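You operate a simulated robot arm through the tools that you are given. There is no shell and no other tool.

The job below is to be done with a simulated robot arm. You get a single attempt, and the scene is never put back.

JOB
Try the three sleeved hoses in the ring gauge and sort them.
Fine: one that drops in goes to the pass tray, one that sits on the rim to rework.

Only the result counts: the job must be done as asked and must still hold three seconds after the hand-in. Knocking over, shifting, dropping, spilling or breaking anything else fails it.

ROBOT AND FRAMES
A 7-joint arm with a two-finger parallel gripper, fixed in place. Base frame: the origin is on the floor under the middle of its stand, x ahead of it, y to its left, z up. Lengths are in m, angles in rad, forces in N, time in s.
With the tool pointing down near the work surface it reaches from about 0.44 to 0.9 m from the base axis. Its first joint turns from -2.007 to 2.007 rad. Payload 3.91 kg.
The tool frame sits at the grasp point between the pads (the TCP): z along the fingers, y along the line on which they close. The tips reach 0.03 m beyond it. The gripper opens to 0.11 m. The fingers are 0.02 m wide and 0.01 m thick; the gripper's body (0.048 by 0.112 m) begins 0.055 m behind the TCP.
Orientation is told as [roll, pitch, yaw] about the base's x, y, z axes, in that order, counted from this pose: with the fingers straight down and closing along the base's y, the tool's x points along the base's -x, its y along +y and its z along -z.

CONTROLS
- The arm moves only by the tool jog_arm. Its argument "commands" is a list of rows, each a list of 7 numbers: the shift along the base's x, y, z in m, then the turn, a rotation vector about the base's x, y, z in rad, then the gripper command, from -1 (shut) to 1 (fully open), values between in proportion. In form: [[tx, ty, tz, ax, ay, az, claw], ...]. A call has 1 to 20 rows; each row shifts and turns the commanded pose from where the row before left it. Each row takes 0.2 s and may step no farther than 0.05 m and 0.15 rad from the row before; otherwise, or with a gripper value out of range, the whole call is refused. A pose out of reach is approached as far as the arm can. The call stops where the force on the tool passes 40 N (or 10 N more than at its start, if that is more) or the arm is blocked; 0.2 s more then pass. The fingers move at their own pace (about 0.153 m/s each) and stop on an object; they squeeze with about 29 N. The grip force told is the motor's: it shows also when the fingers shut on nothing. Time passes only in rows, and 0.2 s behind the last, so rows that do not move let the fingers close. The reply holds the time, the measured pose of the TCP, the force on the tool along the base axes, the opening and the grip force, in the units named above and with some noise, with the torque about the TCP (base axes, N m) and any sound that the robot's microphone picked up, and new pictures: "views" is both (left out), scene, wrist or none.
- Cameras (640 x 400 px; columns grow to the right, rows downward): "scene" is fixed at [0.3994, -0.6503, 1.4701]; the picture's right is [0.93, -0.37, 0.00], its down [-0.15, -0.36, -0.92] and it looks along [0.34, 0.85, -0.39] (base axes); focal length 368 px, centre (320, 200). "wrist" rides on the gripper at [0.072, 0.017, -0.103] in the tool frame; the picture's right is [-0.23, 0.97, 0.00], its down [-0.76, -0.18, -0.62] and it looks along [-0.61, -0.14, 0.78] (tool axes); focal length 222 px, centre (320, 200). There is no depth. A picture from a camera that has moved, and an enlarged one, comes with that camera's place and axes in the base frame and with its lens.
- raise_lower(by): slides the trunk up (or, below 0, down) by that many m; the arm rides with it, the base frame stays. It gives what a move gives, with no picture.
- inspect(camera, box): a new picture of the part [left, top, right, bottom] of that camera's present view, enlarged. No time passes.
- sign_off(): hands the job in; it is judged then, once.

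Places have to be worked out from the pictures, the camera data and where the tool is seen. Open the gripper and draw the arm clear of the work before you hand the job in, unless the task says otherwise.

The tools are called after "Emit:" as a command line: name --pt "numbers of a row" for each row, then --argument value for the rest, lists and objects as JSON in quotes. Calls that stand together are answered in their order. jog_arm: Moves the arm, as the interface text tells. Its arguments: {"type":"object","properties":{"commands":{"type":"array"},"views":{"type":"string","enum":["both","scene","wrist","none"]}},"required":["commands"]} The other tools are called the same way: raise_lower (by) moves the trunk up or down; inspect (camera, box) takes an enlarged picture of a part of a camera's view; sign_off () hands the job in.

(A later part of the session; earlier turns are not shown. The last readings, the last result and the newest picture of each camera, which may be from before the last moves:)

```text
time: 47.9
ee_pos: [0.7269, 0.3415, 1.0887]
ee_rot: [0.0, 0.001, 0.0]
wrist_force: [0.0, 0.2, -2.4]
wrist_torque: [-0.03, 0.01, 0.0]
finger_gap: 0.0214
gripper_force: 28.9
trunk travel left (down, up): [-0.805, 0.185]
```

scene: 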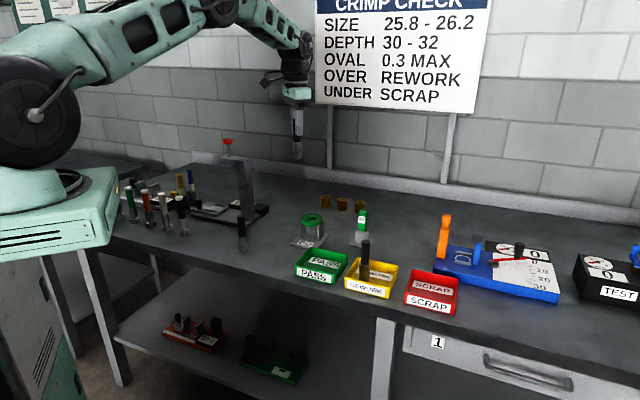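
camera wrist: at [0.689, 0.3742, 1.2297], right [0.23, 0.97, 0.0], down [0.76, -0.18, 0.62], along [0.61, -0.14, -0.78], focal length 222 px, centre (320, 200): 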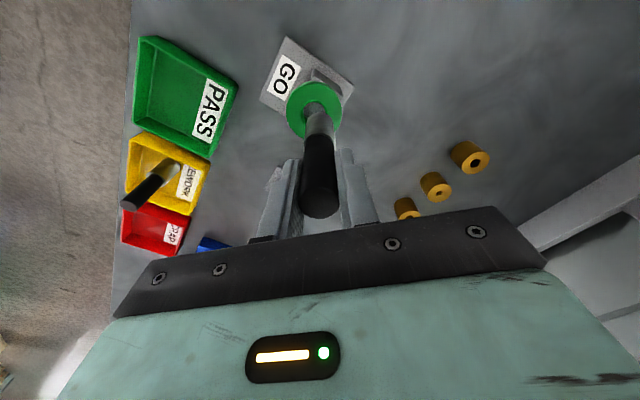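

Now I'll move back above the ring centre and lower to just above the rim, then check alignment.

Emit:
jog_arm --pt "0.0225 0.00285 0 0 0 0 -1" --pt "0.0225 0.00285 0 0 0 0 -1" --pt "0 0 -0.015 0 0 0 -1" --pt "0 0 -0.014 0 0 0 -1" --pt "0 0 0 0 0 0 -1" --views "scene"

Emit:
inspect --camera "wrist" --box '[280, 65, 360, 155]'

Emit:
inspect --camera "scene" --box '[298, 195, 326, 230]'

```text
time: 49.0
ee_pos: [0.7704, 0.348, 1.0609]
ee_rot: [-0.001, 0.003, 0.0]
wrist_force: [-0.1, 0.1, -2.5]
wrist_torque: [0.01, -0.01, -0.01]
finger_gap: 0.0216
gripper_force: 28.9
trunk travel left (down, up): [-0.805, 0.185]
```

scene: 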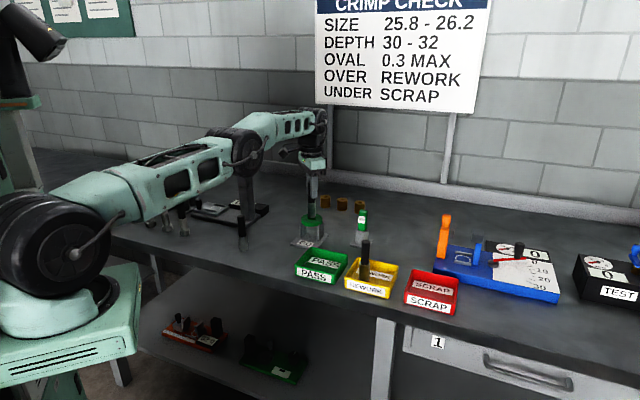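

```text
4.44 times, centred on (320, 110) of wrist
camera zoom: at [0.7002, 0.3647, 1.1633], right [0.23, 0.97, 0.0], down [0.76, -0.18, 0.62], along [0.61, -0.14, -0.78], focal length 987 px, centre (320, 600)
```

zoom: 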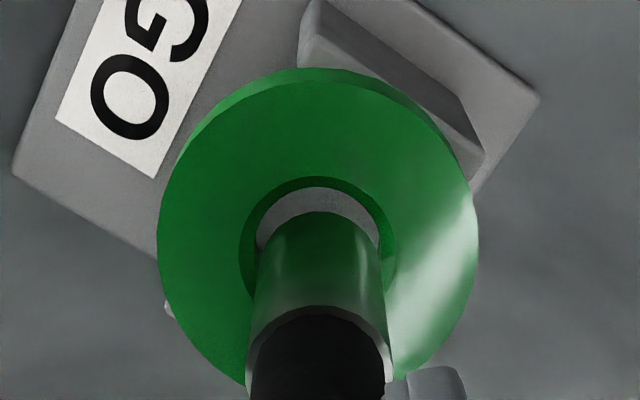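

```text
11.43 times, centred on (312, 212) of scene
camera zoom: at [0.3994, -0.6503, 1.4701], right [0.93, -0.37, 0.0], down [-0.15, -0.36, -0.92], along [0.34, 0.85, -0.39], focal length 4212 px, centre (411, 57)
```

zoom: 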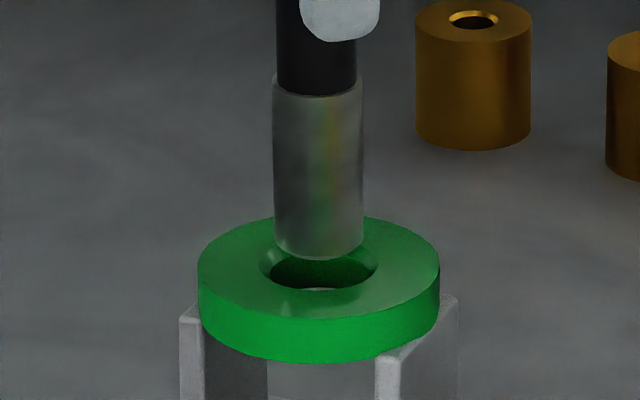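

Alignment is good and no reach flags appear. I'll lower into the ring in 4 mm steps.

Emit:
jog_arm --pt "0 -0.0002 -0.004 0 0 0 -1" --pt "0 0 -0.004 0 0 0 -1" --pt "0 0 -0.004 0 0 0 -1" --pt "0 0 -0.004 0 0 0 -1" --pt "0 0 -0.004 0 0 0 -1" --pt "0 0 -0.004 0 0 0 -1" --pt "0 0 -0.004 0 0 0 -1" --pt "0 0 0 0 0 0 -1" --views "none"

Emit:
inspect --camera "wrist" --box '[280, 65, 360, 155]'

Emit:
inspect --camera "scene" --box '[298, 195, 326, 230]'

```text
time: 50.9
ee_pos: [0.7718, 0.3476, 1.0334]
ee_rot: [0.001, 0.002, -0.001]
wrist_force: [-0.6, 0.8, -2.5]
wrist_torque: [0.03, 0.02, -0.01]
finger_gap: 0.0216
gripper_force: 28.7
trunk travel left (down, up): [-0.805, 0.185]
```

```text
4.44 times, centred on (320, 110) of wrist
camera zoom: at [0.6999, 0.3652, 1.1364], right [0.23, 0.97, 0.0], down [0.76, -0.18, 0.62], along [0.61, -0.14, -0.78], focal length 987 px, centre (320, 600)
```

zoom: 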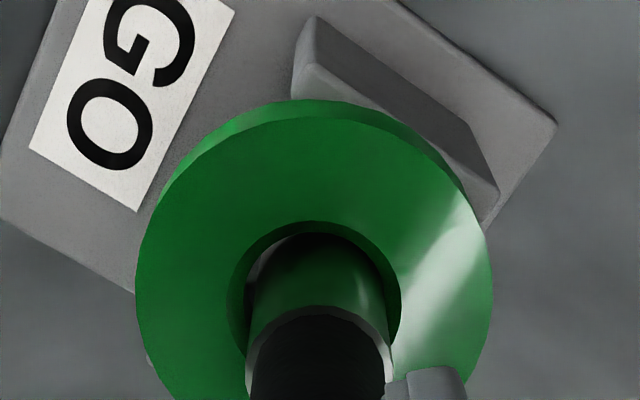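

```text
11.43 times, centred on (312, 212) of scene
camera zoom: at [0.3994, -0.6503, 1.4701], right [0.93, -0.37, 0.0], down [-0.15, -0.36, -0.92], along [0.34, 0.85, -0.39], focal length 4212 px, centre (411, 57)
```

zoom: 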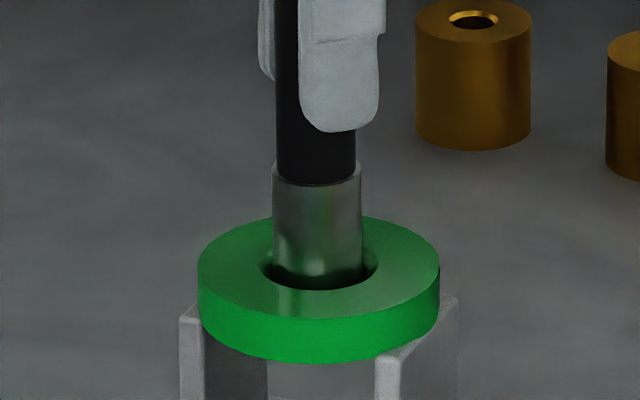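

The sleeve is about 18 mm into the ring with no force but sits roughly 1 mm toward +y, so I'll nudge -0.8 mm in y and continue down.

Emit:
jog_arm --pt "0 -0.0008 0 0 0 0 -1" --pt "0 0 -0.005 0 0 0 -1" --pt "0 0 -0.005 0 0 0 -1" --pt "0 0 -0.005 0 0 0 -1" --pt "0 0 -0.005 0 0 0 -1" --pt "0 0 -0.005 0 0 0 -1" --pt "0 0 0 0 0 0 -1" --views "none"

Emit:
inspect --camera "wrist" --box '[280, 65, 360, 155]'

Emit:
inspect --camera "scene" --box '[293, 190, 331, 248]'

```text
time: 52.5
ee_pos: [0.7707, 0.3462, 1.008]
ee_rot: [-0.001, 0.003, 0.001]
wrist_force: [0.6, -0.4, -2.4]
wrist_torque: [-0.02, 0.0, -0.01]
finger_gap: 0.0215
gripper_force: 29.1
trunk travel left (down, up): [-0.805, 0.185]
```

```text
4.44 times, centred on (320, 110) of wrist
camera zoom: at [0.6999, 0.3631, 1.1111], right [0.23, 0.97, 0.0], down [0.76, -0.18, 0.62], along [0.61, -0.14, -0.78], focal length 987 px, centre (320, 600)
```

zoom: 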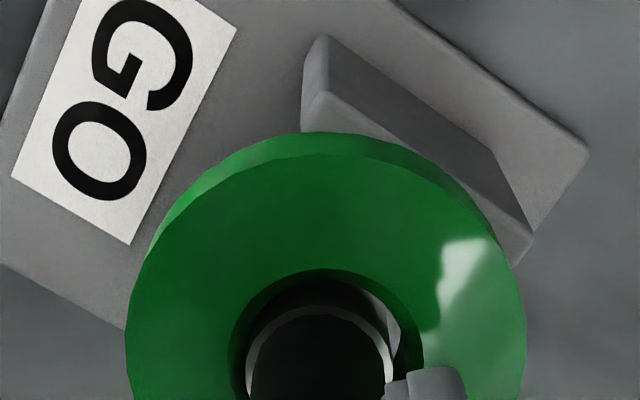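

```text
6.90 times, centred on (312, 219) of scene
camera zoom: at [0.3994, -0.6503, 1.4701], right [0.93, -0.37, 0.0], down [-0.15, -0.36, -0.92], along [0.34, 0.85, -0.39], focal length 2542 px, centre (375, 69)
```

zoom: 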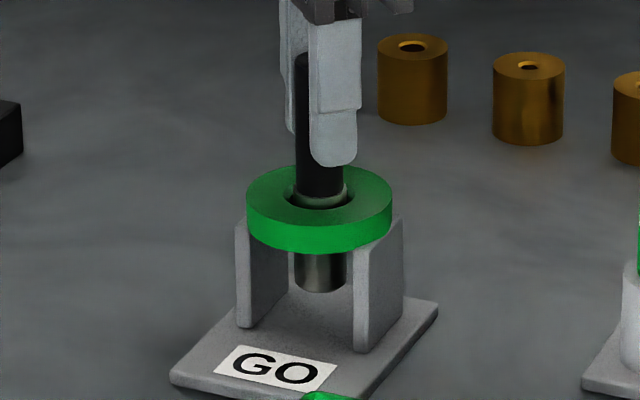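

It slides freely with 43 mm inserted and the sleeve visible under the ring. I'll lower to leave a few millimetres above the gauge base, watching the force.

Emit:
jog_arm --pt "0 0.0006 -0.004 0 0 0 -1" --pt "0 0 -0.004 0 0 0 -1" --pt "0 0 -0.004 0 0 0 -1" --pt "0 0 -0.003 0 0 0 -1" --pt "0 0 0 0 0 0 -1" --views "none"

Emit:
inspect --camera "scene" --box '[293, 190, 331, 248]'

```text
time: 53.6
ee_pos: [0.7712, 0.3477, 0.9923]
ee_rot: [0.0, 0.002, 0.0]
wrist_force: [-0.3, 0.7, -2.2]
wrist_torque: [-0.01, -0.01, -0.01]
finger_gap: 0.0214
gripper_force: 28.8
trunk travel left (down, up): [-0.805, 0.185]
```

```text
6.90 times, centred on (312, 219) of scene
camera zoom: at [0.3994, -0.6503, 1.4701], right [0.93, -0.37, 0.0], down [-0.15, -0.36, -0.92], along [0.34, 0.85, -0.39], focal length 2542 px, centre (375, 69)
```

zoom: 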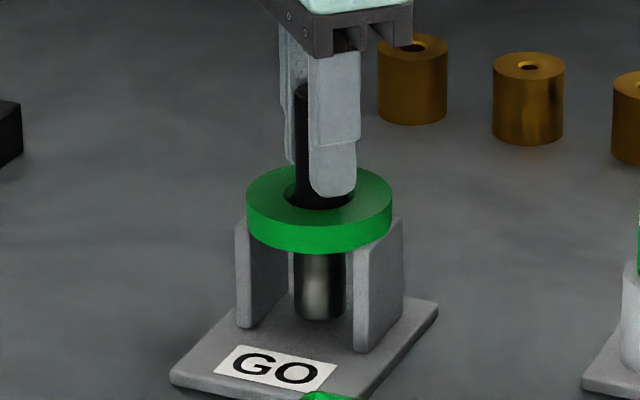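

The sleeve passes fully through the ring with no resistance and only 3–4 mm remain to the gauge base, so hose 2 passes. I'll lift straight out to z about 1.062 and then retract before going higher, to stay within reach.

Emit:
jog_arm --pt "0 0 0.004 0 0 0 -1" --pt "0 0 0.007 0 0 0 -1" --pt "0 0 0.007 0 0 0 -1" --pt "0 0 0.007 0 0 0 -1" --pt "0 0 0.007 0 0 0 -1" --pt "0 0 0.007 0 0 0 -1" --pt "0 0 0.007 0 0 0 -1" --pt "0 0 0.007 0 0 0 -1" --pt "0 0 0.007 0 0 0 -1" --pt "0 0 0.007 0 0 0 -1" --pt "0 0 0.004 0 0 0 -1" --pt "0 0 0 0 0 0 -1" --views "none"

Emit:
inspect --camera "scene" --box '[200, 80, 340, 250]'

```text
time: 56.2
ee_pos: [0.7727, 0.3467, 1.0639]
ee_rot: [-0.001, -0.001, 0.001]
wrist_force: [-0.4, 0.7, -2.8]
wrist_torque: [-0.02, -0.01, 0.0]
finger_gap: 0.0212
gripper_force: 29.1
trunk travel left (down, up): [-0.805, 0.185]
```

```text
2.35 times, centred on (270, 165) of scene
camera zoom: at [0.3994, -0.6503, 1.4701], right [0.93, -0.37, 0.0], down [-0.15, -0.36, -0.92], along [0.34, 0.85, -0.39], focal length 867 px, centre (438, 282)
```

zoom: 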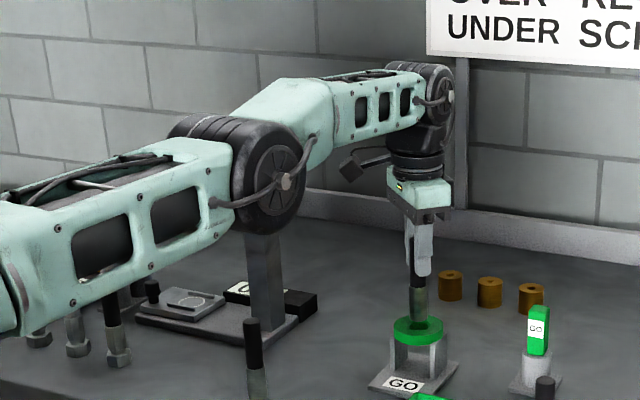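

The hose is out of the ring with no force. I'll check the elbow posture before retracting.

Emit:
inspect --camera "scene" --box '[0, 80, 340, 300]'

```text
1.82 times, centred on (170, 190) of scene
camera zoom: at [0.3994, -0.6503, 1.4701], right [0.93, -0.37, 0.0], down [-0.15, -0.36, -0.92], along [0.34, 0.85, -0.39], focal length 670 px, centre (593, 218)
```

zoom: 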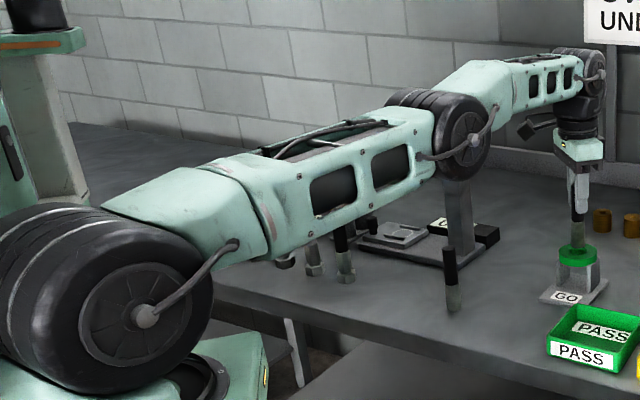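

The arm is nearly straight again, so retracting now could fold it the wrong way. I'll raise the trunk 0.08 m, lifting everything straight up, and then jog down while retracting so the elbow folds upward.

Emit:
raise_lower --by 0.08

Emit:
jog_arm --pt "0 0 -0.01 0 0 0 -1" --pt "-0.001 -0.0005 -0.01 0 0 0 -1" --pt "-0.002 -0.001 -0.01 0 0 0 -1" --pt "-0.004 -0.002 -0.01 0 0 0 -1" --pt "-0.006 -0.003 -0.005 0 0 0 -1" --pt "-0.008 -0.004 0 0 0 0 -1" --pt "0 0 0 0 0 0 -1" --views "scene"

```text
time: 57.4
ee_pos: [0.7725, 0.3472, 1.1441]
ee_rot: [0.0, 0.002, 0.0]
wrist_force: [-0.1, -0.7, -2.3]
wrist_torque: [-0.01, -0.01, 0.03]
finger_gap: 0.0215
gripper_force: 29.1
trunk travel left (down, up): [-0.885, 0.105]
```

```text
time: 59.0
ee_pos: [0.7509, 0.3365, 1.0985]
ee_rot: [0.001, -0.001, 0.0]
wrist_force: [-0.1, -0.5, -2.4]
wrist_torque: [0.0, 0.0, -0.01]
finger_gap: 0.0216
gripper_force: 29.2
trunk travel left (down, up): [-0.885, 0.105]
```

scene: 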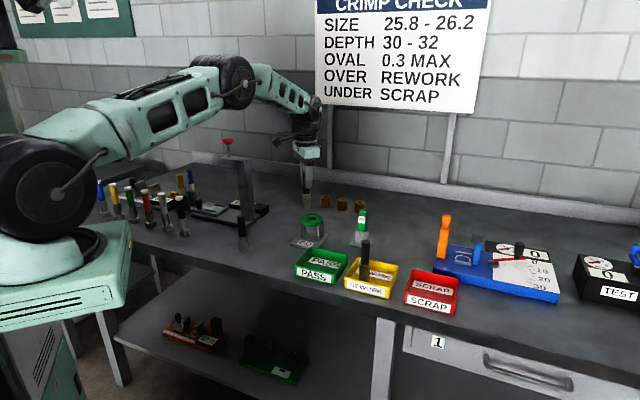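

The elbow is up and there are no flags. I'll move over the pass tray to about (0.714, 0.182), keeping the hose bottom near z 1.0.

Emit:
jog_arm --pt "-0.0092 -0.0386 0 0 0 0 -1" --pt "-0.0092 -0.0386 0 0 0 0 -1" --pt "-0.0092 -0.0386 0 0 0 0 -1" --pt "-0.0092 -0.0386 0 0 0 0 -1" --pt "0 0 0 0 0 0 -1" --views "both"

Emit:
inspect --camera "wrist" --box '[200, 30, 440, 225]'

Emit:
inspect --camera "scene" --box '[280, 190, 370, 300]'

```text
time: 60.2
ee_pos: [0.7121, 0.1823, 1.0979]
ee_rot: [0.001, 0.0, 0.0]
wrist_force: [0.9, -0.3, -2.3]
wrist_torque: [0.02, 0.0, 0.01]
finger_gap: 0.0213
gripper_force: 29.2
trunk travel left (down, up): [-0.885, 0.105]
camera wrist: at [0.6408, 0.2003, 1.2011], right [0.23, 0.97, 0.0], down [0.76, -0.18, 0.62], along [0.61, -0.14, -0.78], focal length 222 px, centre (320, 200)
```

scene: 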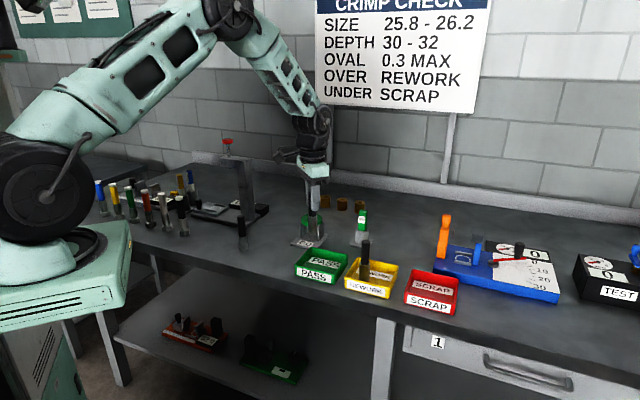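
wrist: 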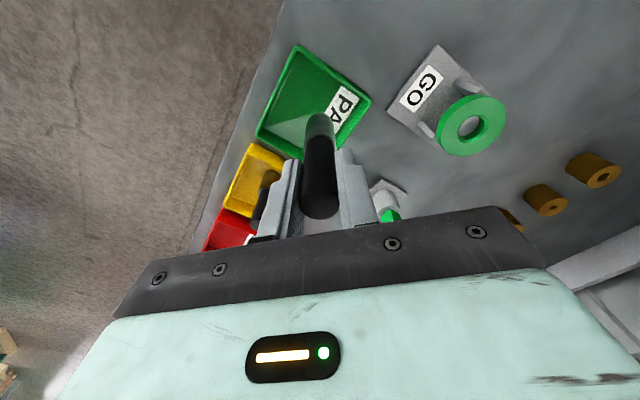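

```text
2.05 times, centred on (320, 128) of wrist
camera zoom: at [0.6408, 0.2003, 1.2011], right [0.23, 0.97, 0.0], down [0.76, -0.18, 0.62], along [0.61, -0.14, -0.78], focal length 456 px, centre (320, 349)
```

zoom: 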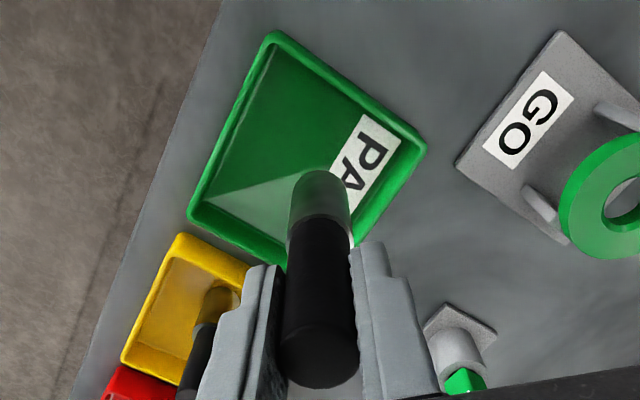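

```text
3.64 times, centred on (325, 245) of scene
camera zoom: at [0.3994, -0.6503, 1.4701], right [0.93, -0.37, 0.0], down [-0.15, -0.36, -0.92], along [0.34, 0.85, -0.39], focal length 1340 px, centre (302, 36)
```

zoom: 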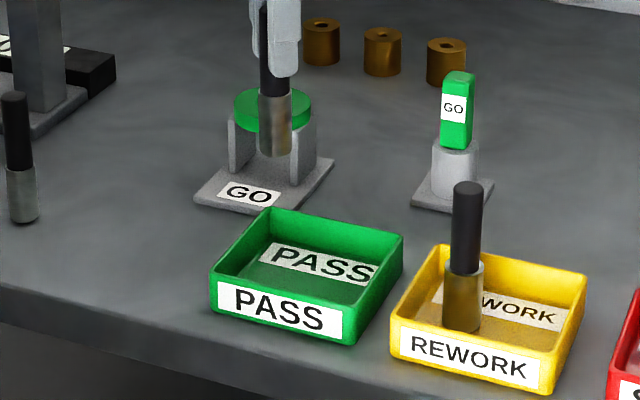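

The tray corners agree with the earlier estimate, centre about (0.733, 0.166), and the hose is over the inner area. I'll lower to just above the floor.

Emit:
jog_arm --pt "0 0 -0.03 0 0 0 -1" --pt "0 0 -0.03 0 0 0 -1" --pt "0 0 -0.025 0 0 0 -1" --pt "0 0 -0.015 0 0 0 -1" --pt "0 0 -0.008 0 0 0 -1" --pt "0 0 0 0 0 0 -1" --views "none"

Emit:
inspect --camera "scene" --box '[290, 220, 360, 295]'

```text
time: 61.6
ee_pos: [0.7144, 0.1823, 0.9915]
ee_rot: [0.0, 0.0, -0.001]
wrist_force: [0.4, 0.4, -2.8]
wrist_torque: [0.01, 0.03, 0.05]
finger_gap: 0.0214
gripper_force: 29.1
trunk travel left (down, up): [-0.885, 0.105]
```

```text
5.33 times, centred on (325, 258) of scene
camera zoom: at [0.3994, -0.6503, 1.4701], right [0.93, -0.37, 0.0], down [-0.15, -0.36, -0.92], along [0.34, 0.85, -0.39], focal length 1965 px, centre (293, -107)
```

zoom: 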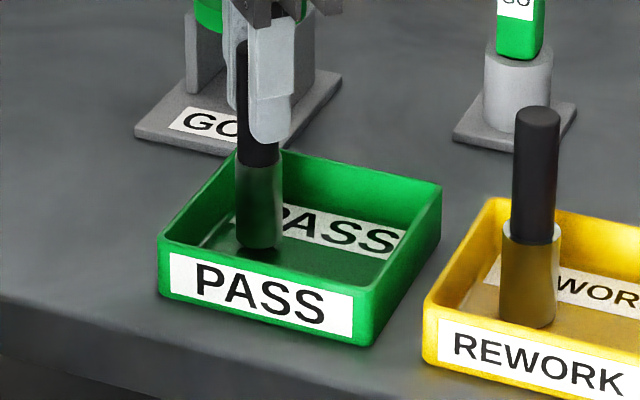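

The sleeve is inside the pass tray just above its floor. I'll lower in small steps until it touches.

Emit:
jog_arm --pt "0 0 -0.002 0 0 0 -1" --pt "0 0 -0.002 0 0 0 -1" --pt "0 0 -0.0015 0 0 0 -1" --pt "0 0 -0.0015 0 0 0 -1" --pt "0 0 0 0 0 0 -1" --views "none"

```text
time: 62.8
ee_pos: [0.7133, 0.1814, 0.9849]
ee_rot: [0.0, -0.001, 0.001]
wrist_force: [-4.8, -2.1, 16.4]
wrist_torque: [-0.28, 0.49, -0.01]
finger_gap: 0.0214
gripper_force: 29.0
trunk travel left (down, up): [-0.885, 0.105]
```

The hose is on the tray floor, so I'll unload about 1.2 mm and open the fingers gently.

Emit:
jog_arm --pt "0 0 0.0012 0 0 0 -1" --pt "0 0 0 0 0 0 -1" --pt "0 0 0 0 0 0 -0.55" --pt "0 0 0 0 0 0 -0.4" --pt "0 0 0 0 0 0 -0.4" --views "wrist"

Emit:
inspect --camera "scene" --box '[290, 215, 360, 295]'

Emit:
inspect --camera "wrist" --box '[250, 80, 400, 225]'

```text
time: 64.0
ee_pos: [0.7147, 0.1817, 0.9857]
ee_rot: [-0.001, 0.003, 0.001]
wrist_force: [0.3, 0.4, 0.0]
wrist_torque: [-0.01, -0.03, 0.01]
finger_gap: 0.033
gripper_force: 0.1
trunk travel left (down, up): [-0.885, 0.105]
camera wrist: at [0.6427, 0.2, 1.088], right [0.23, 0.97, 0.0], down [0.76, -0.18, 0.62], along [0.61, -0.14, -0.78], focal length 222 px, centre (320, 200)
```

wrist: 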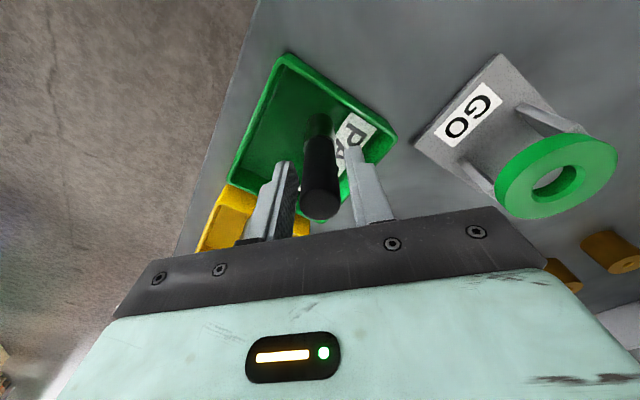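

```text
5.00 times, centred on (325, 255) of scene
camera zoom: at [0.3994, -0.6503, 1.4701], right [0.93, -0.37, 0.0], down [-0.15, -0.36, -0.92], along [0.34, 0.85, -0.39], focal length 1843 px, centre (295, -75)
```

zoom: 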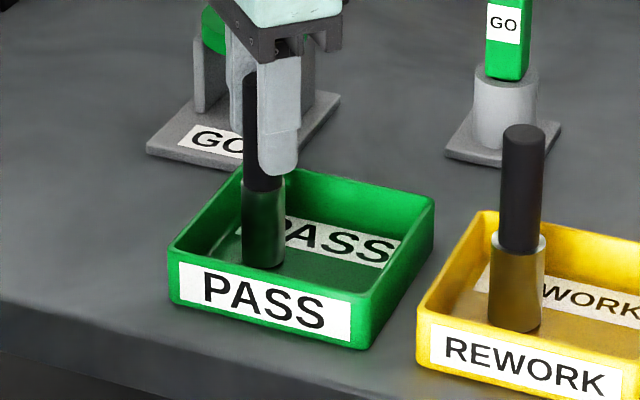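

```text
2.76 times, centred on (325, 152) of wrist
camera zoom: at [0.6427, 0.2, 1.088], right [0.23, 0.97, 0.0], down [0.76, -0.18, 0.62], along [0.61, -0.14, -0.78], focal length 613 px, centre (306, 331)
```

zoom: 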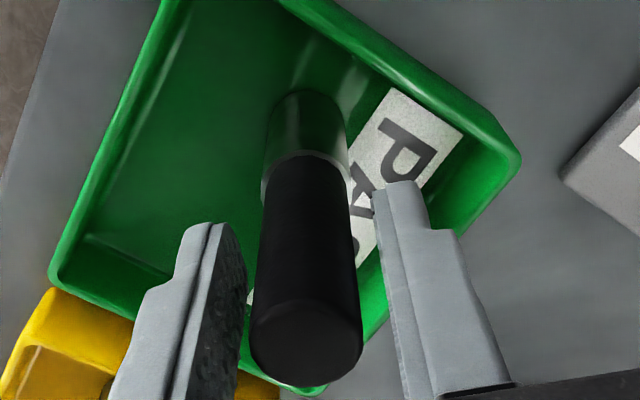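

Hose 2 stands upright in the pass tray. I'll open wider, lift and travel to above hose 1, aiming the TCP a few mm short in x so the hose sits slightly forward in the grip, which helps reach at the ring.

Emit:
jog_arm --pt "0 0 0 0 0 0 0" --pt "0 0 0.01 0 0 0 0.1" --pt "0 0 0.03 0 0 0 0.1" --pt "0 0 0.04 0 0 0 0.1" --pt "0 0 0.04 0 0 0 0.1" --pt "0 0 0.015 0 0 0 0.1" --pt "-0.0278 0.03 0 0 0 0 0.1" --pt "-0.0278 0.03 0 0 0 0 0.1" --pt "-0.0278 0.03 0 0 0 0 0.1" --pt "-0.0278 0.03 0 0 0 0 0.1" --pt "-0.0278 0.03 0 0 0 0 0.1" --pt "-0.0277 0.03 0 0 0 0 0.1" --pt "0 0 0 0 0 0 0.1" --views "both"

Emit:
inspect --camera "wrist" --box '[270, 50, 390, 150]'

Emit:
inspect --camera "scene" --box '[290, 210, 410, 310]'

```text
time: 66.8
ee_pos: [0.5438, 0.3648, 1.121]
ee_rot: [0.001, -0.001, 0.0]
wrist_force: [-0.3, 0.8, 0.2]
wrist_torque: [0.02, 0.0, -0.02]
finger_gap: 0.0605
gripper_force: 0.1
trunk travel left (down, up): [-0.885, 0.105]
camera wrist: at [0.4729, 0.3828, 1.2237], right [0.23, 0.97, 0.0], down [0.76, -0.18, 0.62], along [0.61, -0.14, -0.78], focal length 222 px, centre (320, 200)
```

scene: 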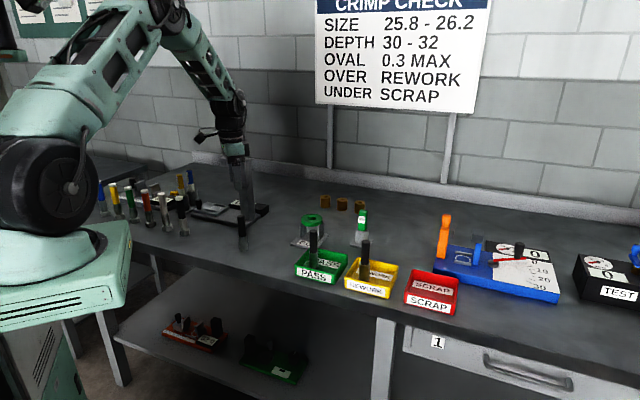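
wrist: 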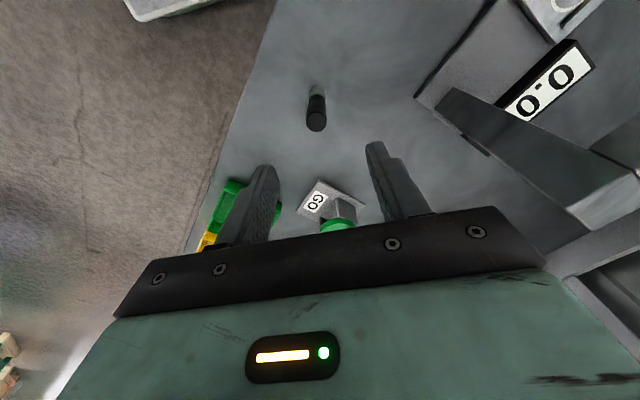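

```text
4.00 times, centred on (330, 100) of wrist
camera zoom: at [0.4729, 0.3828, 1.2237], right [0.23, 0.97, 0.0], down [0.76, -0.18, 0.62], along [0.61, -0.14, -0.78], focal length 888 px, centre (280, 600)
```

zoom: 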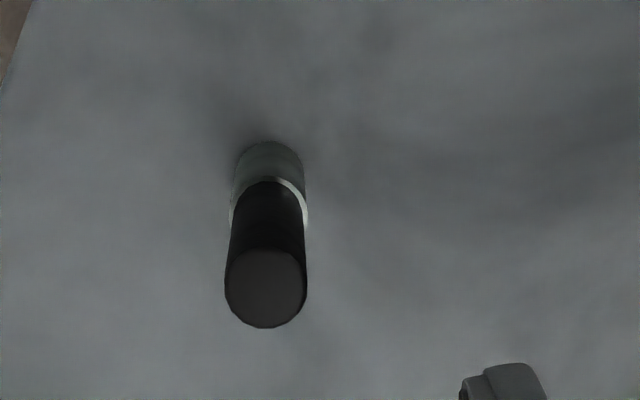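

```text
4.00 times, centred on (350, 260) of scene
camera zoom: at [0.3994, -0.6503, 1.4701], right [0.93, -0.37, 0.0], down [-0.15, -0.36, -0.92], along [0.34, 0.85, -0.39], focal length 1474 px, centre (200, -40)
```

zoom: 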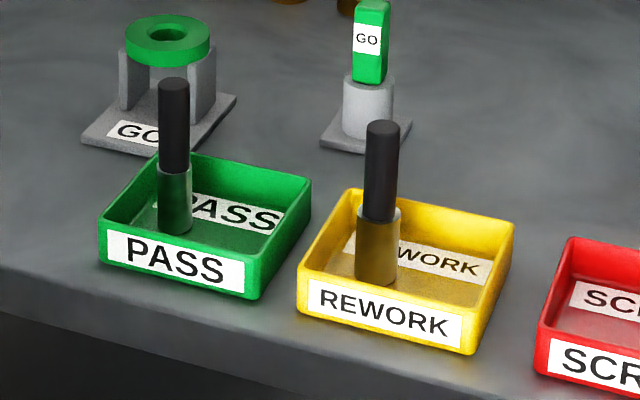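

Both sorted hoses stand well in their trays. Hose 1 is about 6.6 mm ahead and 5.3 mm to the right of the TCP. I'll shift so it sits about 4 mm forward in the grip, then descend.

Emit:
jog_arm --pt "0.0026 -0.0053 -0.025 0 0 0 0.1" --pt "0 0 -0.03 0 0 0 0.1" --pt "0 0 -0.03 0 0 0 0.1" --pt "0 0 -0.025 0 0 0 0.1" --pt "0 0 -0.02 0 0 0 0.1" --pt "0 0 -0.013 0 0 0 0.1" --pt "0 0 0 0 0 0 0.1" --views "none"

Emit:
inspect --camera "wrist" --box '[230, 100, 430, 225]'

Emit:
inspect --camera "scene" --box '[200, 180, 280, 270]'

```text
time: 68.4
ee_pos: [0.5492, 0.3581, 0.9773]
ee_rot: [0.0, 0.0, 0.0]
wrist_force: [0.4, 0.6, 0.9]
wrist_torque: [-0.01, 0.03, 0.01]
finger_gap: 0.0604
gripper_force: 0.0
trunk travel left (down, up): [-0.885, 0.105]
```

```text
3.20 times, centred on (330, 162) of wrist
camera zoom: at [0.4774, 0.3752, 1.0808], right [0.23, 0.97, 0.0], down [0.76, -0.18, 0.62], along [0.61, -0.14, -0.78], focal length 711 px, centre (288, 320)
```

zoom: 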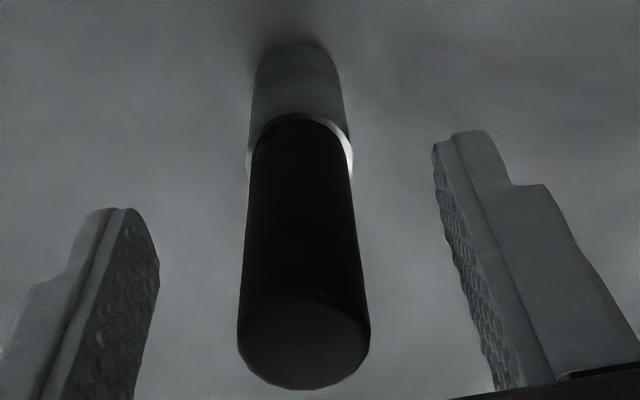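

```text
4.44 times, centred on (240, 225) of scene
camera zoom: at [0.3994, -0.6503, 1.4701], right [0.93, -0.37, 0.0], down [-0.15, -0.36, -0.92], along [0.34, 0.85, -0.39], focal length 1638 px, centre (676, 89)
```

zoom: 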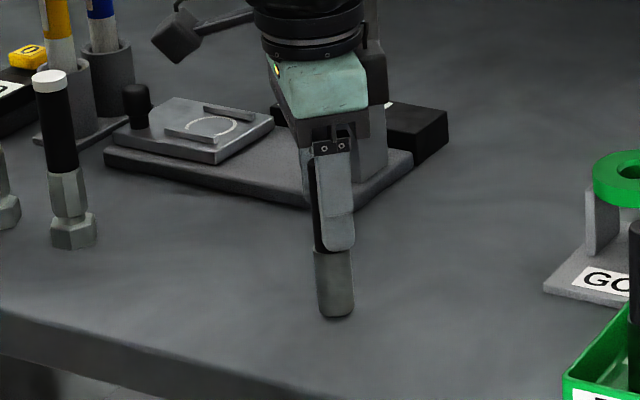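

The hose sits about 2.6 mm toward +y between the fingers. I'll centre it in y, close, and lift.

Emit:
jog_arm --pt "0 0.0026 0 0 0 0 0.1" --pt "0 0 0 0 0 0 0.1" --pt "0 0 0 0 0 0 -0.4" --pt "0 0 0 0 0 0 -1" --pt "0 0 0 0 0 0 -1" --views "none"

Emit:
inspect --camera "wrist" --box '[230, 100, 430, 225]'

```text
time: 69.6
ee_pos: [0.5485, 0.3595, 0.9768]
ee_rot: [0.0, 0.001, 0.001]
wrist_force: [0.3, 1.1, -0.6]
wrist_torque: [0.07, -0.02, 0.02]
finger_gap: 0.0214
gripper_force: 28.6
trunk travel left (down, up): [-0.885, 0.105]
```

```text
3.20 times, centred on (330, 162) of wrist
camera zoom: at [0.4776, 0.3775, 1.0806], right [0.23, 0.97, 0.0], down [0.76, -0.18, 0.62], along [0.61, -0.14, -0.78], focal length 711 px, centre (288, 320)
```

zoom: 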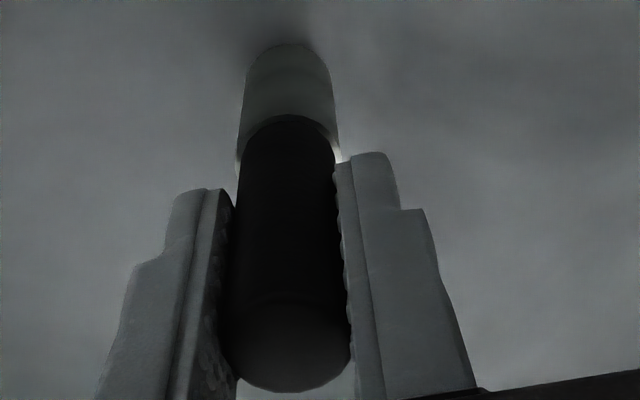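

Hose 1 is gripped. I'll lift it to z about 1.165, then lower the trunk by 0.06 m to give the reach needed at the ring.

Emit:
jog_arm --pt "0 0 0.01 0 0 0 -1" --pt "0 0 0.02 0 0 0 -1" --pt "0 0 0.03 0 0 0 -1" --pt "0 0 0.04 0 0 0 -1" --pt "0 0 0.04 0 0 0 -1" --pt "0 0 0.04 0 0 0 -1" --pt "0 0 0.01 0 0 0 -1" --pt "0 0 0 0 0 0 -1" --views "both"

Emit:
raise_lower --by -0.06

```text
time: 71.4
ee_pos: [0.5487, 0.3597, 1.17]
ee_rot: [-0.001, 0.002, 0.001]
wrist_force: [-0.3, 0.4, -2.5]
wrist_torque: [-0.01, 0.05, -0.01]
finger_gap: 0.021
gripper_force: 28.5
trunk travel left (down, up): [-0.885, 0.105]
camera wrist: at [0.4775, 0.377, 1.272], right [0.23, 0.97, 0.0], down [0.76, -0.18, 0.62], along [0.61, -0.14, -0.78], focal length 222 px, centre (320, 200)
```

scene: 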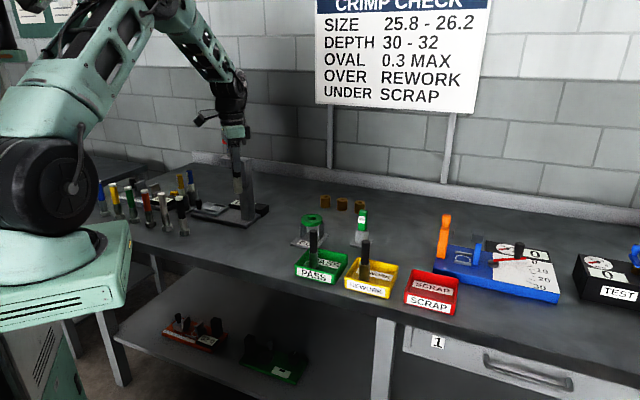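
wrist: 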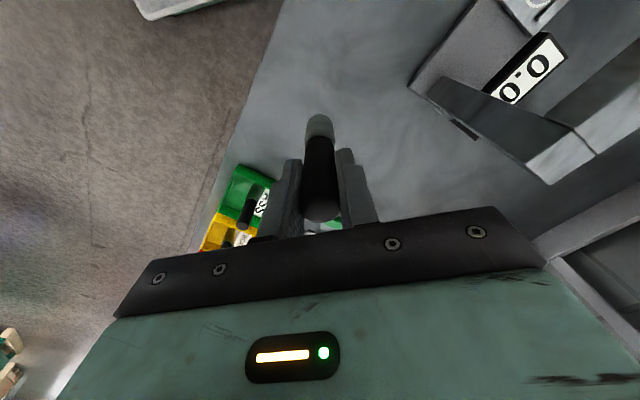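

```text
time: 72.4
ee_pos: [0.5491, 0.3592, 1.1087]
ee_rot: [-0.001, 0.0, -0.001]
wrist_force: [0.6, 0.3, -1.8]
wrist_torque: [0.0, 0.02, 0.0]
finger_gap: 0.0214
gripper_force: 28.6
trunk travel left (down, up): [-0.825, 0.165]
```

The TCP is at z 1.109 with the trunk lower. I'll move forward to above the ring and lower to just over the rim.

Emit:
jog_arm --pt "0.0438 -0.0024 0 0 0 0 -1" --pt "0.0438 -0.0024 0 0 0 0 -1" --pt "0.0438 -0.0024 0 0 0 0 -1" --pt "0.0438 -0.0024 0 0 0 0 -1" --pt "0.0438 -0.0026 0 0 0 0 -1" --pt "0 0 -0.02 0 0 0 -1" --pt "0 0 -0.02 0 0 0 -1" --pt "0 0 -0.009 0 0 0 -1" --pt "0 0 0 0 0 0 -1" --views "scene"

Emit:
inspect --camera "wrist" --box '[280, 65, 360, 155]'

Emit:
inspect --camera "scene" --box '[298, 195, 326, 230]'

```text
time: 74.4
ee_pos: [0.7678, 0.3464, 1.0581]
ee_rot: [0.0, 0.001, 0.0]
wrist_force: [0.0, 0.0, -2.4]
wrist_torque: [-0.04, 0.0, 0.0]
finger_gap: 0.0215
gripper_force: 28.4
trunk travel left (down, up): [-0.825, 0.165]
```

scene: 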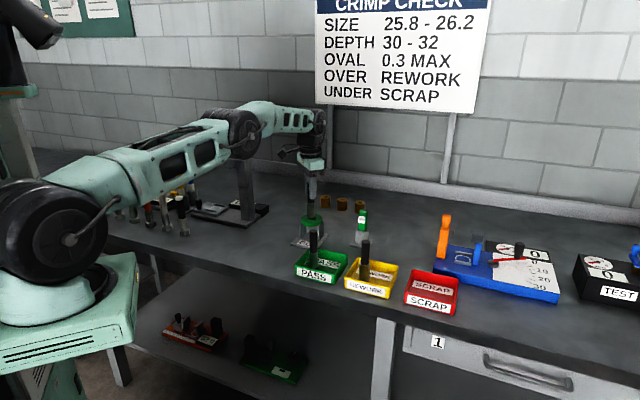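

```text
4.44 times, centred on (320, 110) of wrist
camera zoom: at [0.696, 0.3645, 1.1618], right [0.23, 0.97, 0.0], down [0.76, -0.18, 0.62], along [0.61, -0.14, -0.78], focal length 987 px, centre (320, 600)
```

zoom: 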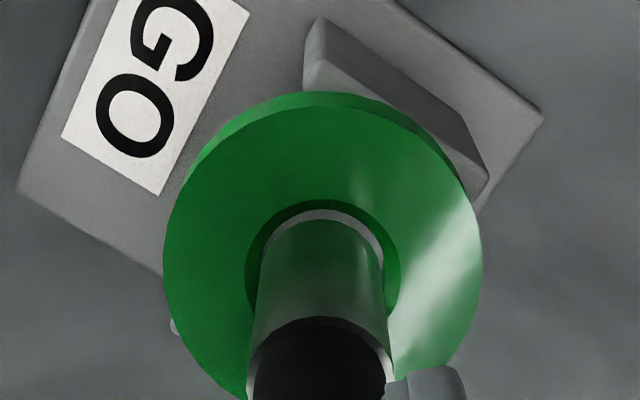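

```text
11.43 times, centred on (312, 212) of scene
camera zoom: at [0.3994, -0.6503, 1.4701], right [0.93, -0.37, 0.0], down [-0.15, -0.36, -0.92], along [0.34, 0.85, -0.39], focal length 4212 px, centre (411, 57)
```

zoom: 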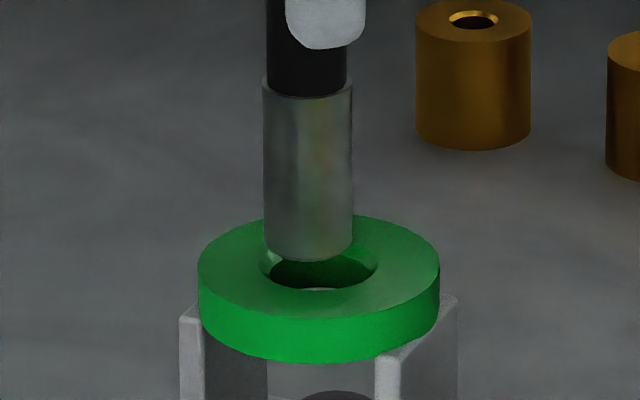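

The sleeve is about 3 mm short in x. For a little more reach margin I'll jog up 0.02 m, drop the trunk 0.02 m, then correct the offset.

Emit:
jog_arm --pt "0 0 0.01 0 0 0 -1" --pt "0 0 0.012 0 0 0 -1" --pt "0 0 0 0 0 0 -1" --views "none"

Emit:
raise_lower --by -0.02

Emit:
jog_arm --pt "0.003 -0.0003 0 0 0 0 -1" --pt "0 0 0 0 0 0 -1" --views "none"

Emit:
inspect --camera "wrist" --box '[280, 65, 360, 155]'

Emit:
inspect --camera "scene" --box '[298, 195, 326, 230]'

```text
time: 75.2
ee_pos: [0.766, 0.3474, 1.082]
ee_rot: [-0.002, 0.0, 0.001]
wrist_force: [-0.5, 0.0, -3.0]
wrist_torque: [0.0, 0.02, 0.01]
finger_gap: 0.0212
gripper_force: 29.0
trunk travel left (down, up): [-0.825, 0.165]
```

```text
time: 75.9
ee_pos: [0.7668, 0.3479, 1.0633]
ee_rot: [0.0, 0.002, 0.001]
wrist_force: [-0.1, -0.2, -2.3]
wrist_torque: [-0.03, 0.02, 0.02]
finger_gap: 0.0214
gripper_force: 29.0
trunk travel left (down, up): [-0.805, 0.185]
```

```text
time: 76.5
ee_pos: [0.7699, 0.3462, 1.0625]
ee_rot: [0.0, 0.001, 0.0]
wrist_force: [-0.2, -0.5, -2.6]
wrist_torque: [0.04, 0.02, 0.01]
finger_gap: 0.0215
gripper_force: 29.1
trunk travel left (down, up): [-0.805, 0.185]
```

```text
4.44 times, centred on (320, 110) of wrist
camera zoom: at [0.6983, 0.3642, 1.1652], right [0.23, 0.97, 0.0], down [0.76, -0.18, 0.62], along [0.61, -0.14, -0.78], focal length 987 px, centre (320, 600)
```

zoom: 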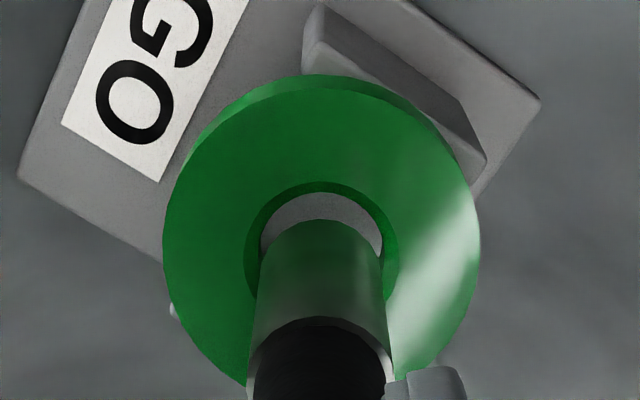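

```text
11.43 times, centred on (312, 212) of scene
camera zoom: at [0.3994, -0.6503, 1.4701], right [0.93, -0.37, 0.0], down [-0.15, -0.36, -0.92], along [0.34, 0.85, -0.39], focal length 4212 px, centre (411, 57)
```

zoom: 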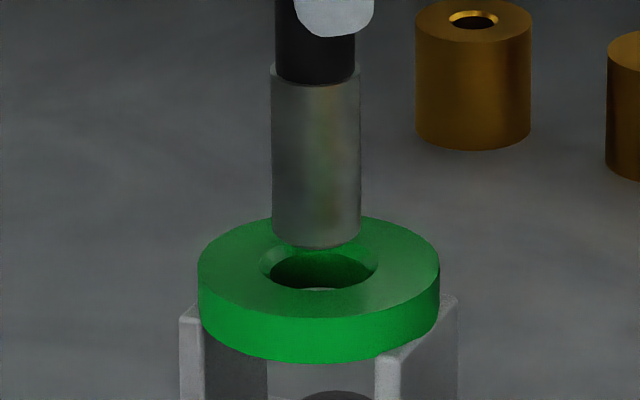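

Only about 0.7 mm of x correction is left. I'll apply it and lower into the ring in small steps.

Emit:
jog_arm --pt "0.0007 0 -0.004 0 0 0 -1" --pt "0 0 -0.004 0 0 0 -1" --pt "0 0 -0.004 0 0 0 -1" --pt "0 0 -0.004 0 0 0 -1" --pt "0 0 0 0 0 0 -1" --views "none"

Emit:
inspect --camera "wrist" --box '[280, 65, 360, 155]'

Emit:
inspect --camera "scene" --box '[298, 195, 326, 230]'

```text
time: 77.7
ee_pos: [0.7697, 0.3468, 1.0458]
ee_rot: [0.001, 0.002, 0.0]
wrist_force: [-0.3, -0.1, -1.3]
wrist_torque: [-0.03, 0.02, -0.02]
finger_gap: 0.0214
gripper_force: 28.5
trunk travel left (down, up): [-0.805, 0.185]
```

```text
4.44 times, centred on (320, 110) of wrist
camera zoom: at [0.6991, 0.3647, 1.1485], right [0.23, 0.97, 0.0], down [0.76, -0.18, 0.62], along [0.61, -0.14, -0.78], focal length 987 px, centre (320, 600)
```

zoom: 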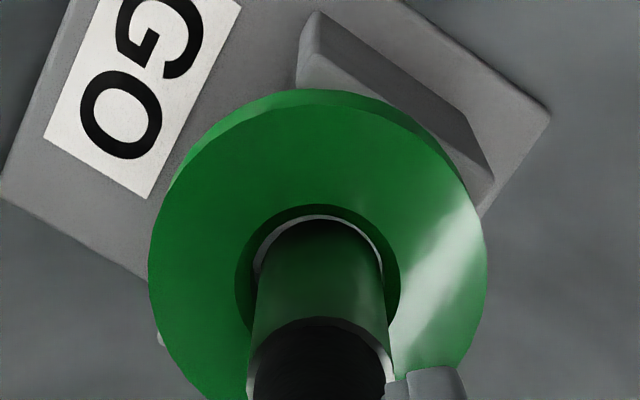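

```text
11.43 times, centred on (312, 212) of scene
camera zoom: at [0.3994, -0.6503, 1.4701], right [0.93, -0.37, 0.0], down [-0.15, -0.36, -0.92], along [0.34, 0.85, -0.39], focal length 4212 px, centre (411, 57)
```

zoom: 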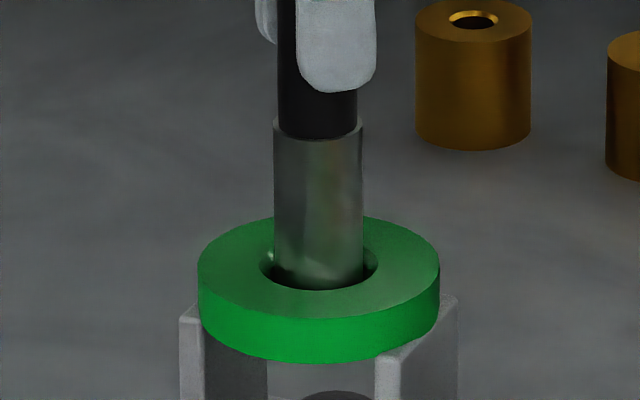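

It's entering the chamfer centred and without force. I'll continue down with a small -0.4 mm y trim.

Emit:
jog_arm --pt "0 -0.0004 -0.003 0 0 0 -1" --pt "0 0 -0.004 0 0 0 -1" --pt "0 0 -0.004 0 0 0 -1" --pt "0 0 -0.004 0 0 0 -1" --pt "0 0 -0.004 0 0 0 -1" --pt "0 0 0 0 0 0 -1" --views "none"

Emit:
inspect --camera "wrist" --box '[280, 65, 360, 155]'

Emit:
inspect --camera "scene" --box '[293, 190, 331, 248]'

```text
time: 79.1
ee_pos: [0.7707, 0.3472, 1.0269]
ee_rot: [0.001, -0.001, -0.002]
wrist_force: [-0.1, 0.2, -3.0]
wrist_torque: [0.01, -0.01, 0.02]
finger_gap: 0.0211
gripper_force: 28.9
trunk travel left (down, up): [-0.805, 0.185]
```

```text
4.44 times, centred on (320, 110) of wrist
camera zoom: at [0.6993, 0.3641, 1.1299], right [0.23, 0.97, 0.0], down [0.76, -0.18, 0.62], along [0.61, -0.14, -0.78], focal length 987 px, centre (320, 600)
```

zoom: 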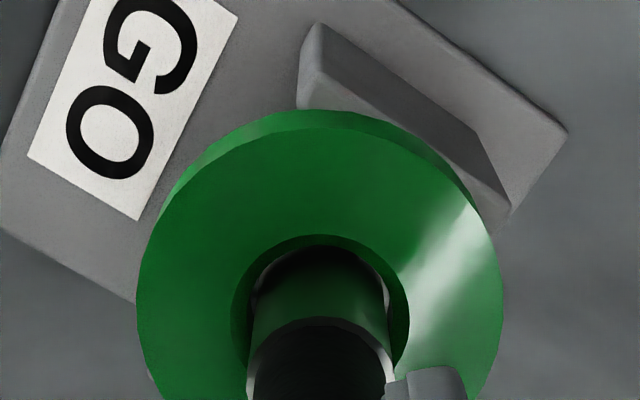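

```text
6.90 times, centred on (312, 219) of scene
camera zoom: at [0.3994, -0.6503, 1.4701], right [0.93, -0.37, 0.0], down [-0.15, -0.36, -0.92], along [0.34, 0.85, -0.39], focal length 2542 px, centre (375, 69)
```

zoom: 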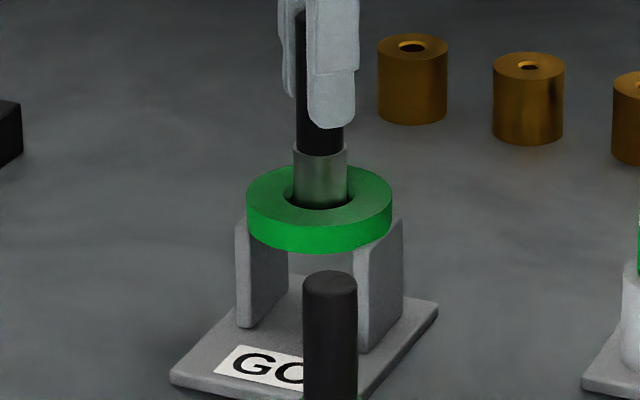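

It's 24 mm in with no resistance, so I'll go on down to just above the gauge base.

Emit:
jog_arm --pt "0 0 -0.005 0 0 0 -1" --pt "0 0 -0.005 0 0 0 -1" --pt "0 0 -0.005 0 0 0 -1" --pt "0 0 -0.005 0 0 0 -1" --pt "0 0 -0.005 0 0 0 -1" --pt "0 0 -0.005 0 0 0 -1" --pt "0 0 -0.003 0 0 0 -1" --pt "0 0 0 0 0 0 -1" --views "none"

Emit:
inspect --camera "wrist" --box '[280, 65, 360, 155]'

Emit:
inspect --camera "scene" --box '[293, 190, 331, 248]'

```text
time: 80.9
ee_pos: [0.7722, 0.3465, 0.9937]
ee_rot: [0.0, 0.0, 0.001]
wrist_force: [0.5, 0.0, -1.4]
wrist_torque: [-0.03, 0.0, -0.01]
finger_gap: 0.0214
gripper_force: 28.8
trunk travel left (down, up): [-0.805, 0.185]
```

```text
4.44 times, centred on (320, 110) of wrist
camera zoom: at [0.6996, 0.3642, 1.0968], right [0.23, 0.97, 0.0], down [0.76, -0.18, 0.62], along [0.61, -0.14, -0.78], focal length 987 px, centre (320, 600)
```

zoom: 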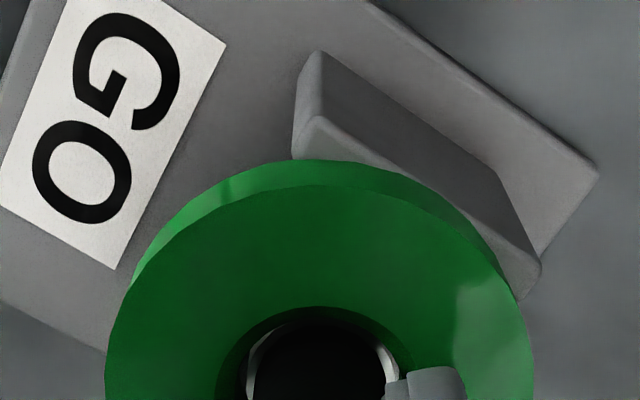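

```text
6.90 times, centred on (312, 219) of scene
camera zoom: at [0.3994, -0.6503, 1.4701], right [0.93, -0.37, 0.0], down [-0.15, -0.36, -0.92], along [0.34, 0.85, -0.39], focal length 2542 px, centre (375, 69)
```

zoom: 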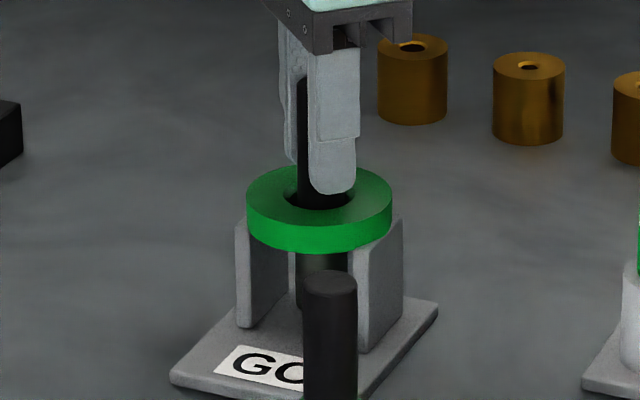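

Hose 1 goes in fully with no resistance, so it passes too. I'll lift it straight out the same way.

Emit:
jog_arm --pt "0 0 0.004 0 0 0 -1" --pt "0 0 0.007 0 0 0 -1" --pt "0 0 0.007 0 0 0 -1" --pt "0 0 0.007 0 0 0 -1" --pt "0 0 0.007 0 0 0 -1" --pt "0 0 0.007 0 0 0 -1" --pt "0 0 0.007 0 0 0 -1" --pt "0 0 0.007 0 0 0 -1" --pt "0 0 0.007 0 0 0 -1" --pt "0 0 0.007 0 0 0 -1" --pt "0 0 0.003 0 0 0 -1" --pt "0 0 0 0 0 0 -1" --views "scene"

```text
time: 83.5
ee_pos: [0.7692, 0.3473, 1.0644]
ee_rot: [-0.001, 0.001, 0.0]
wrist_force: [0.2, -0.2, -3.1]
wrist_torque: [-0.01, -0.05, -0.01]
finger_gap: 0.0216
gripper_force: 30.1
trunk travel left (down, up): [-0.805, 0.185]
```

scene: 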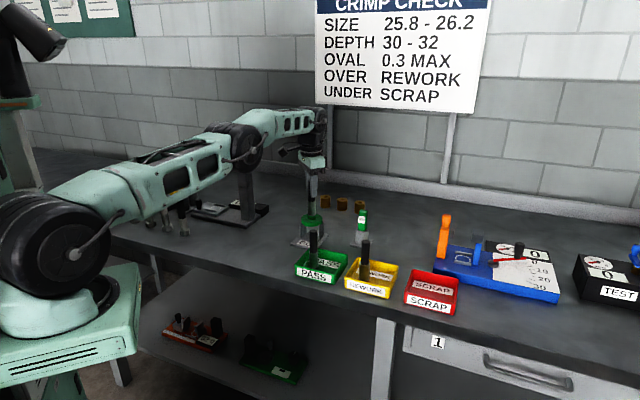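

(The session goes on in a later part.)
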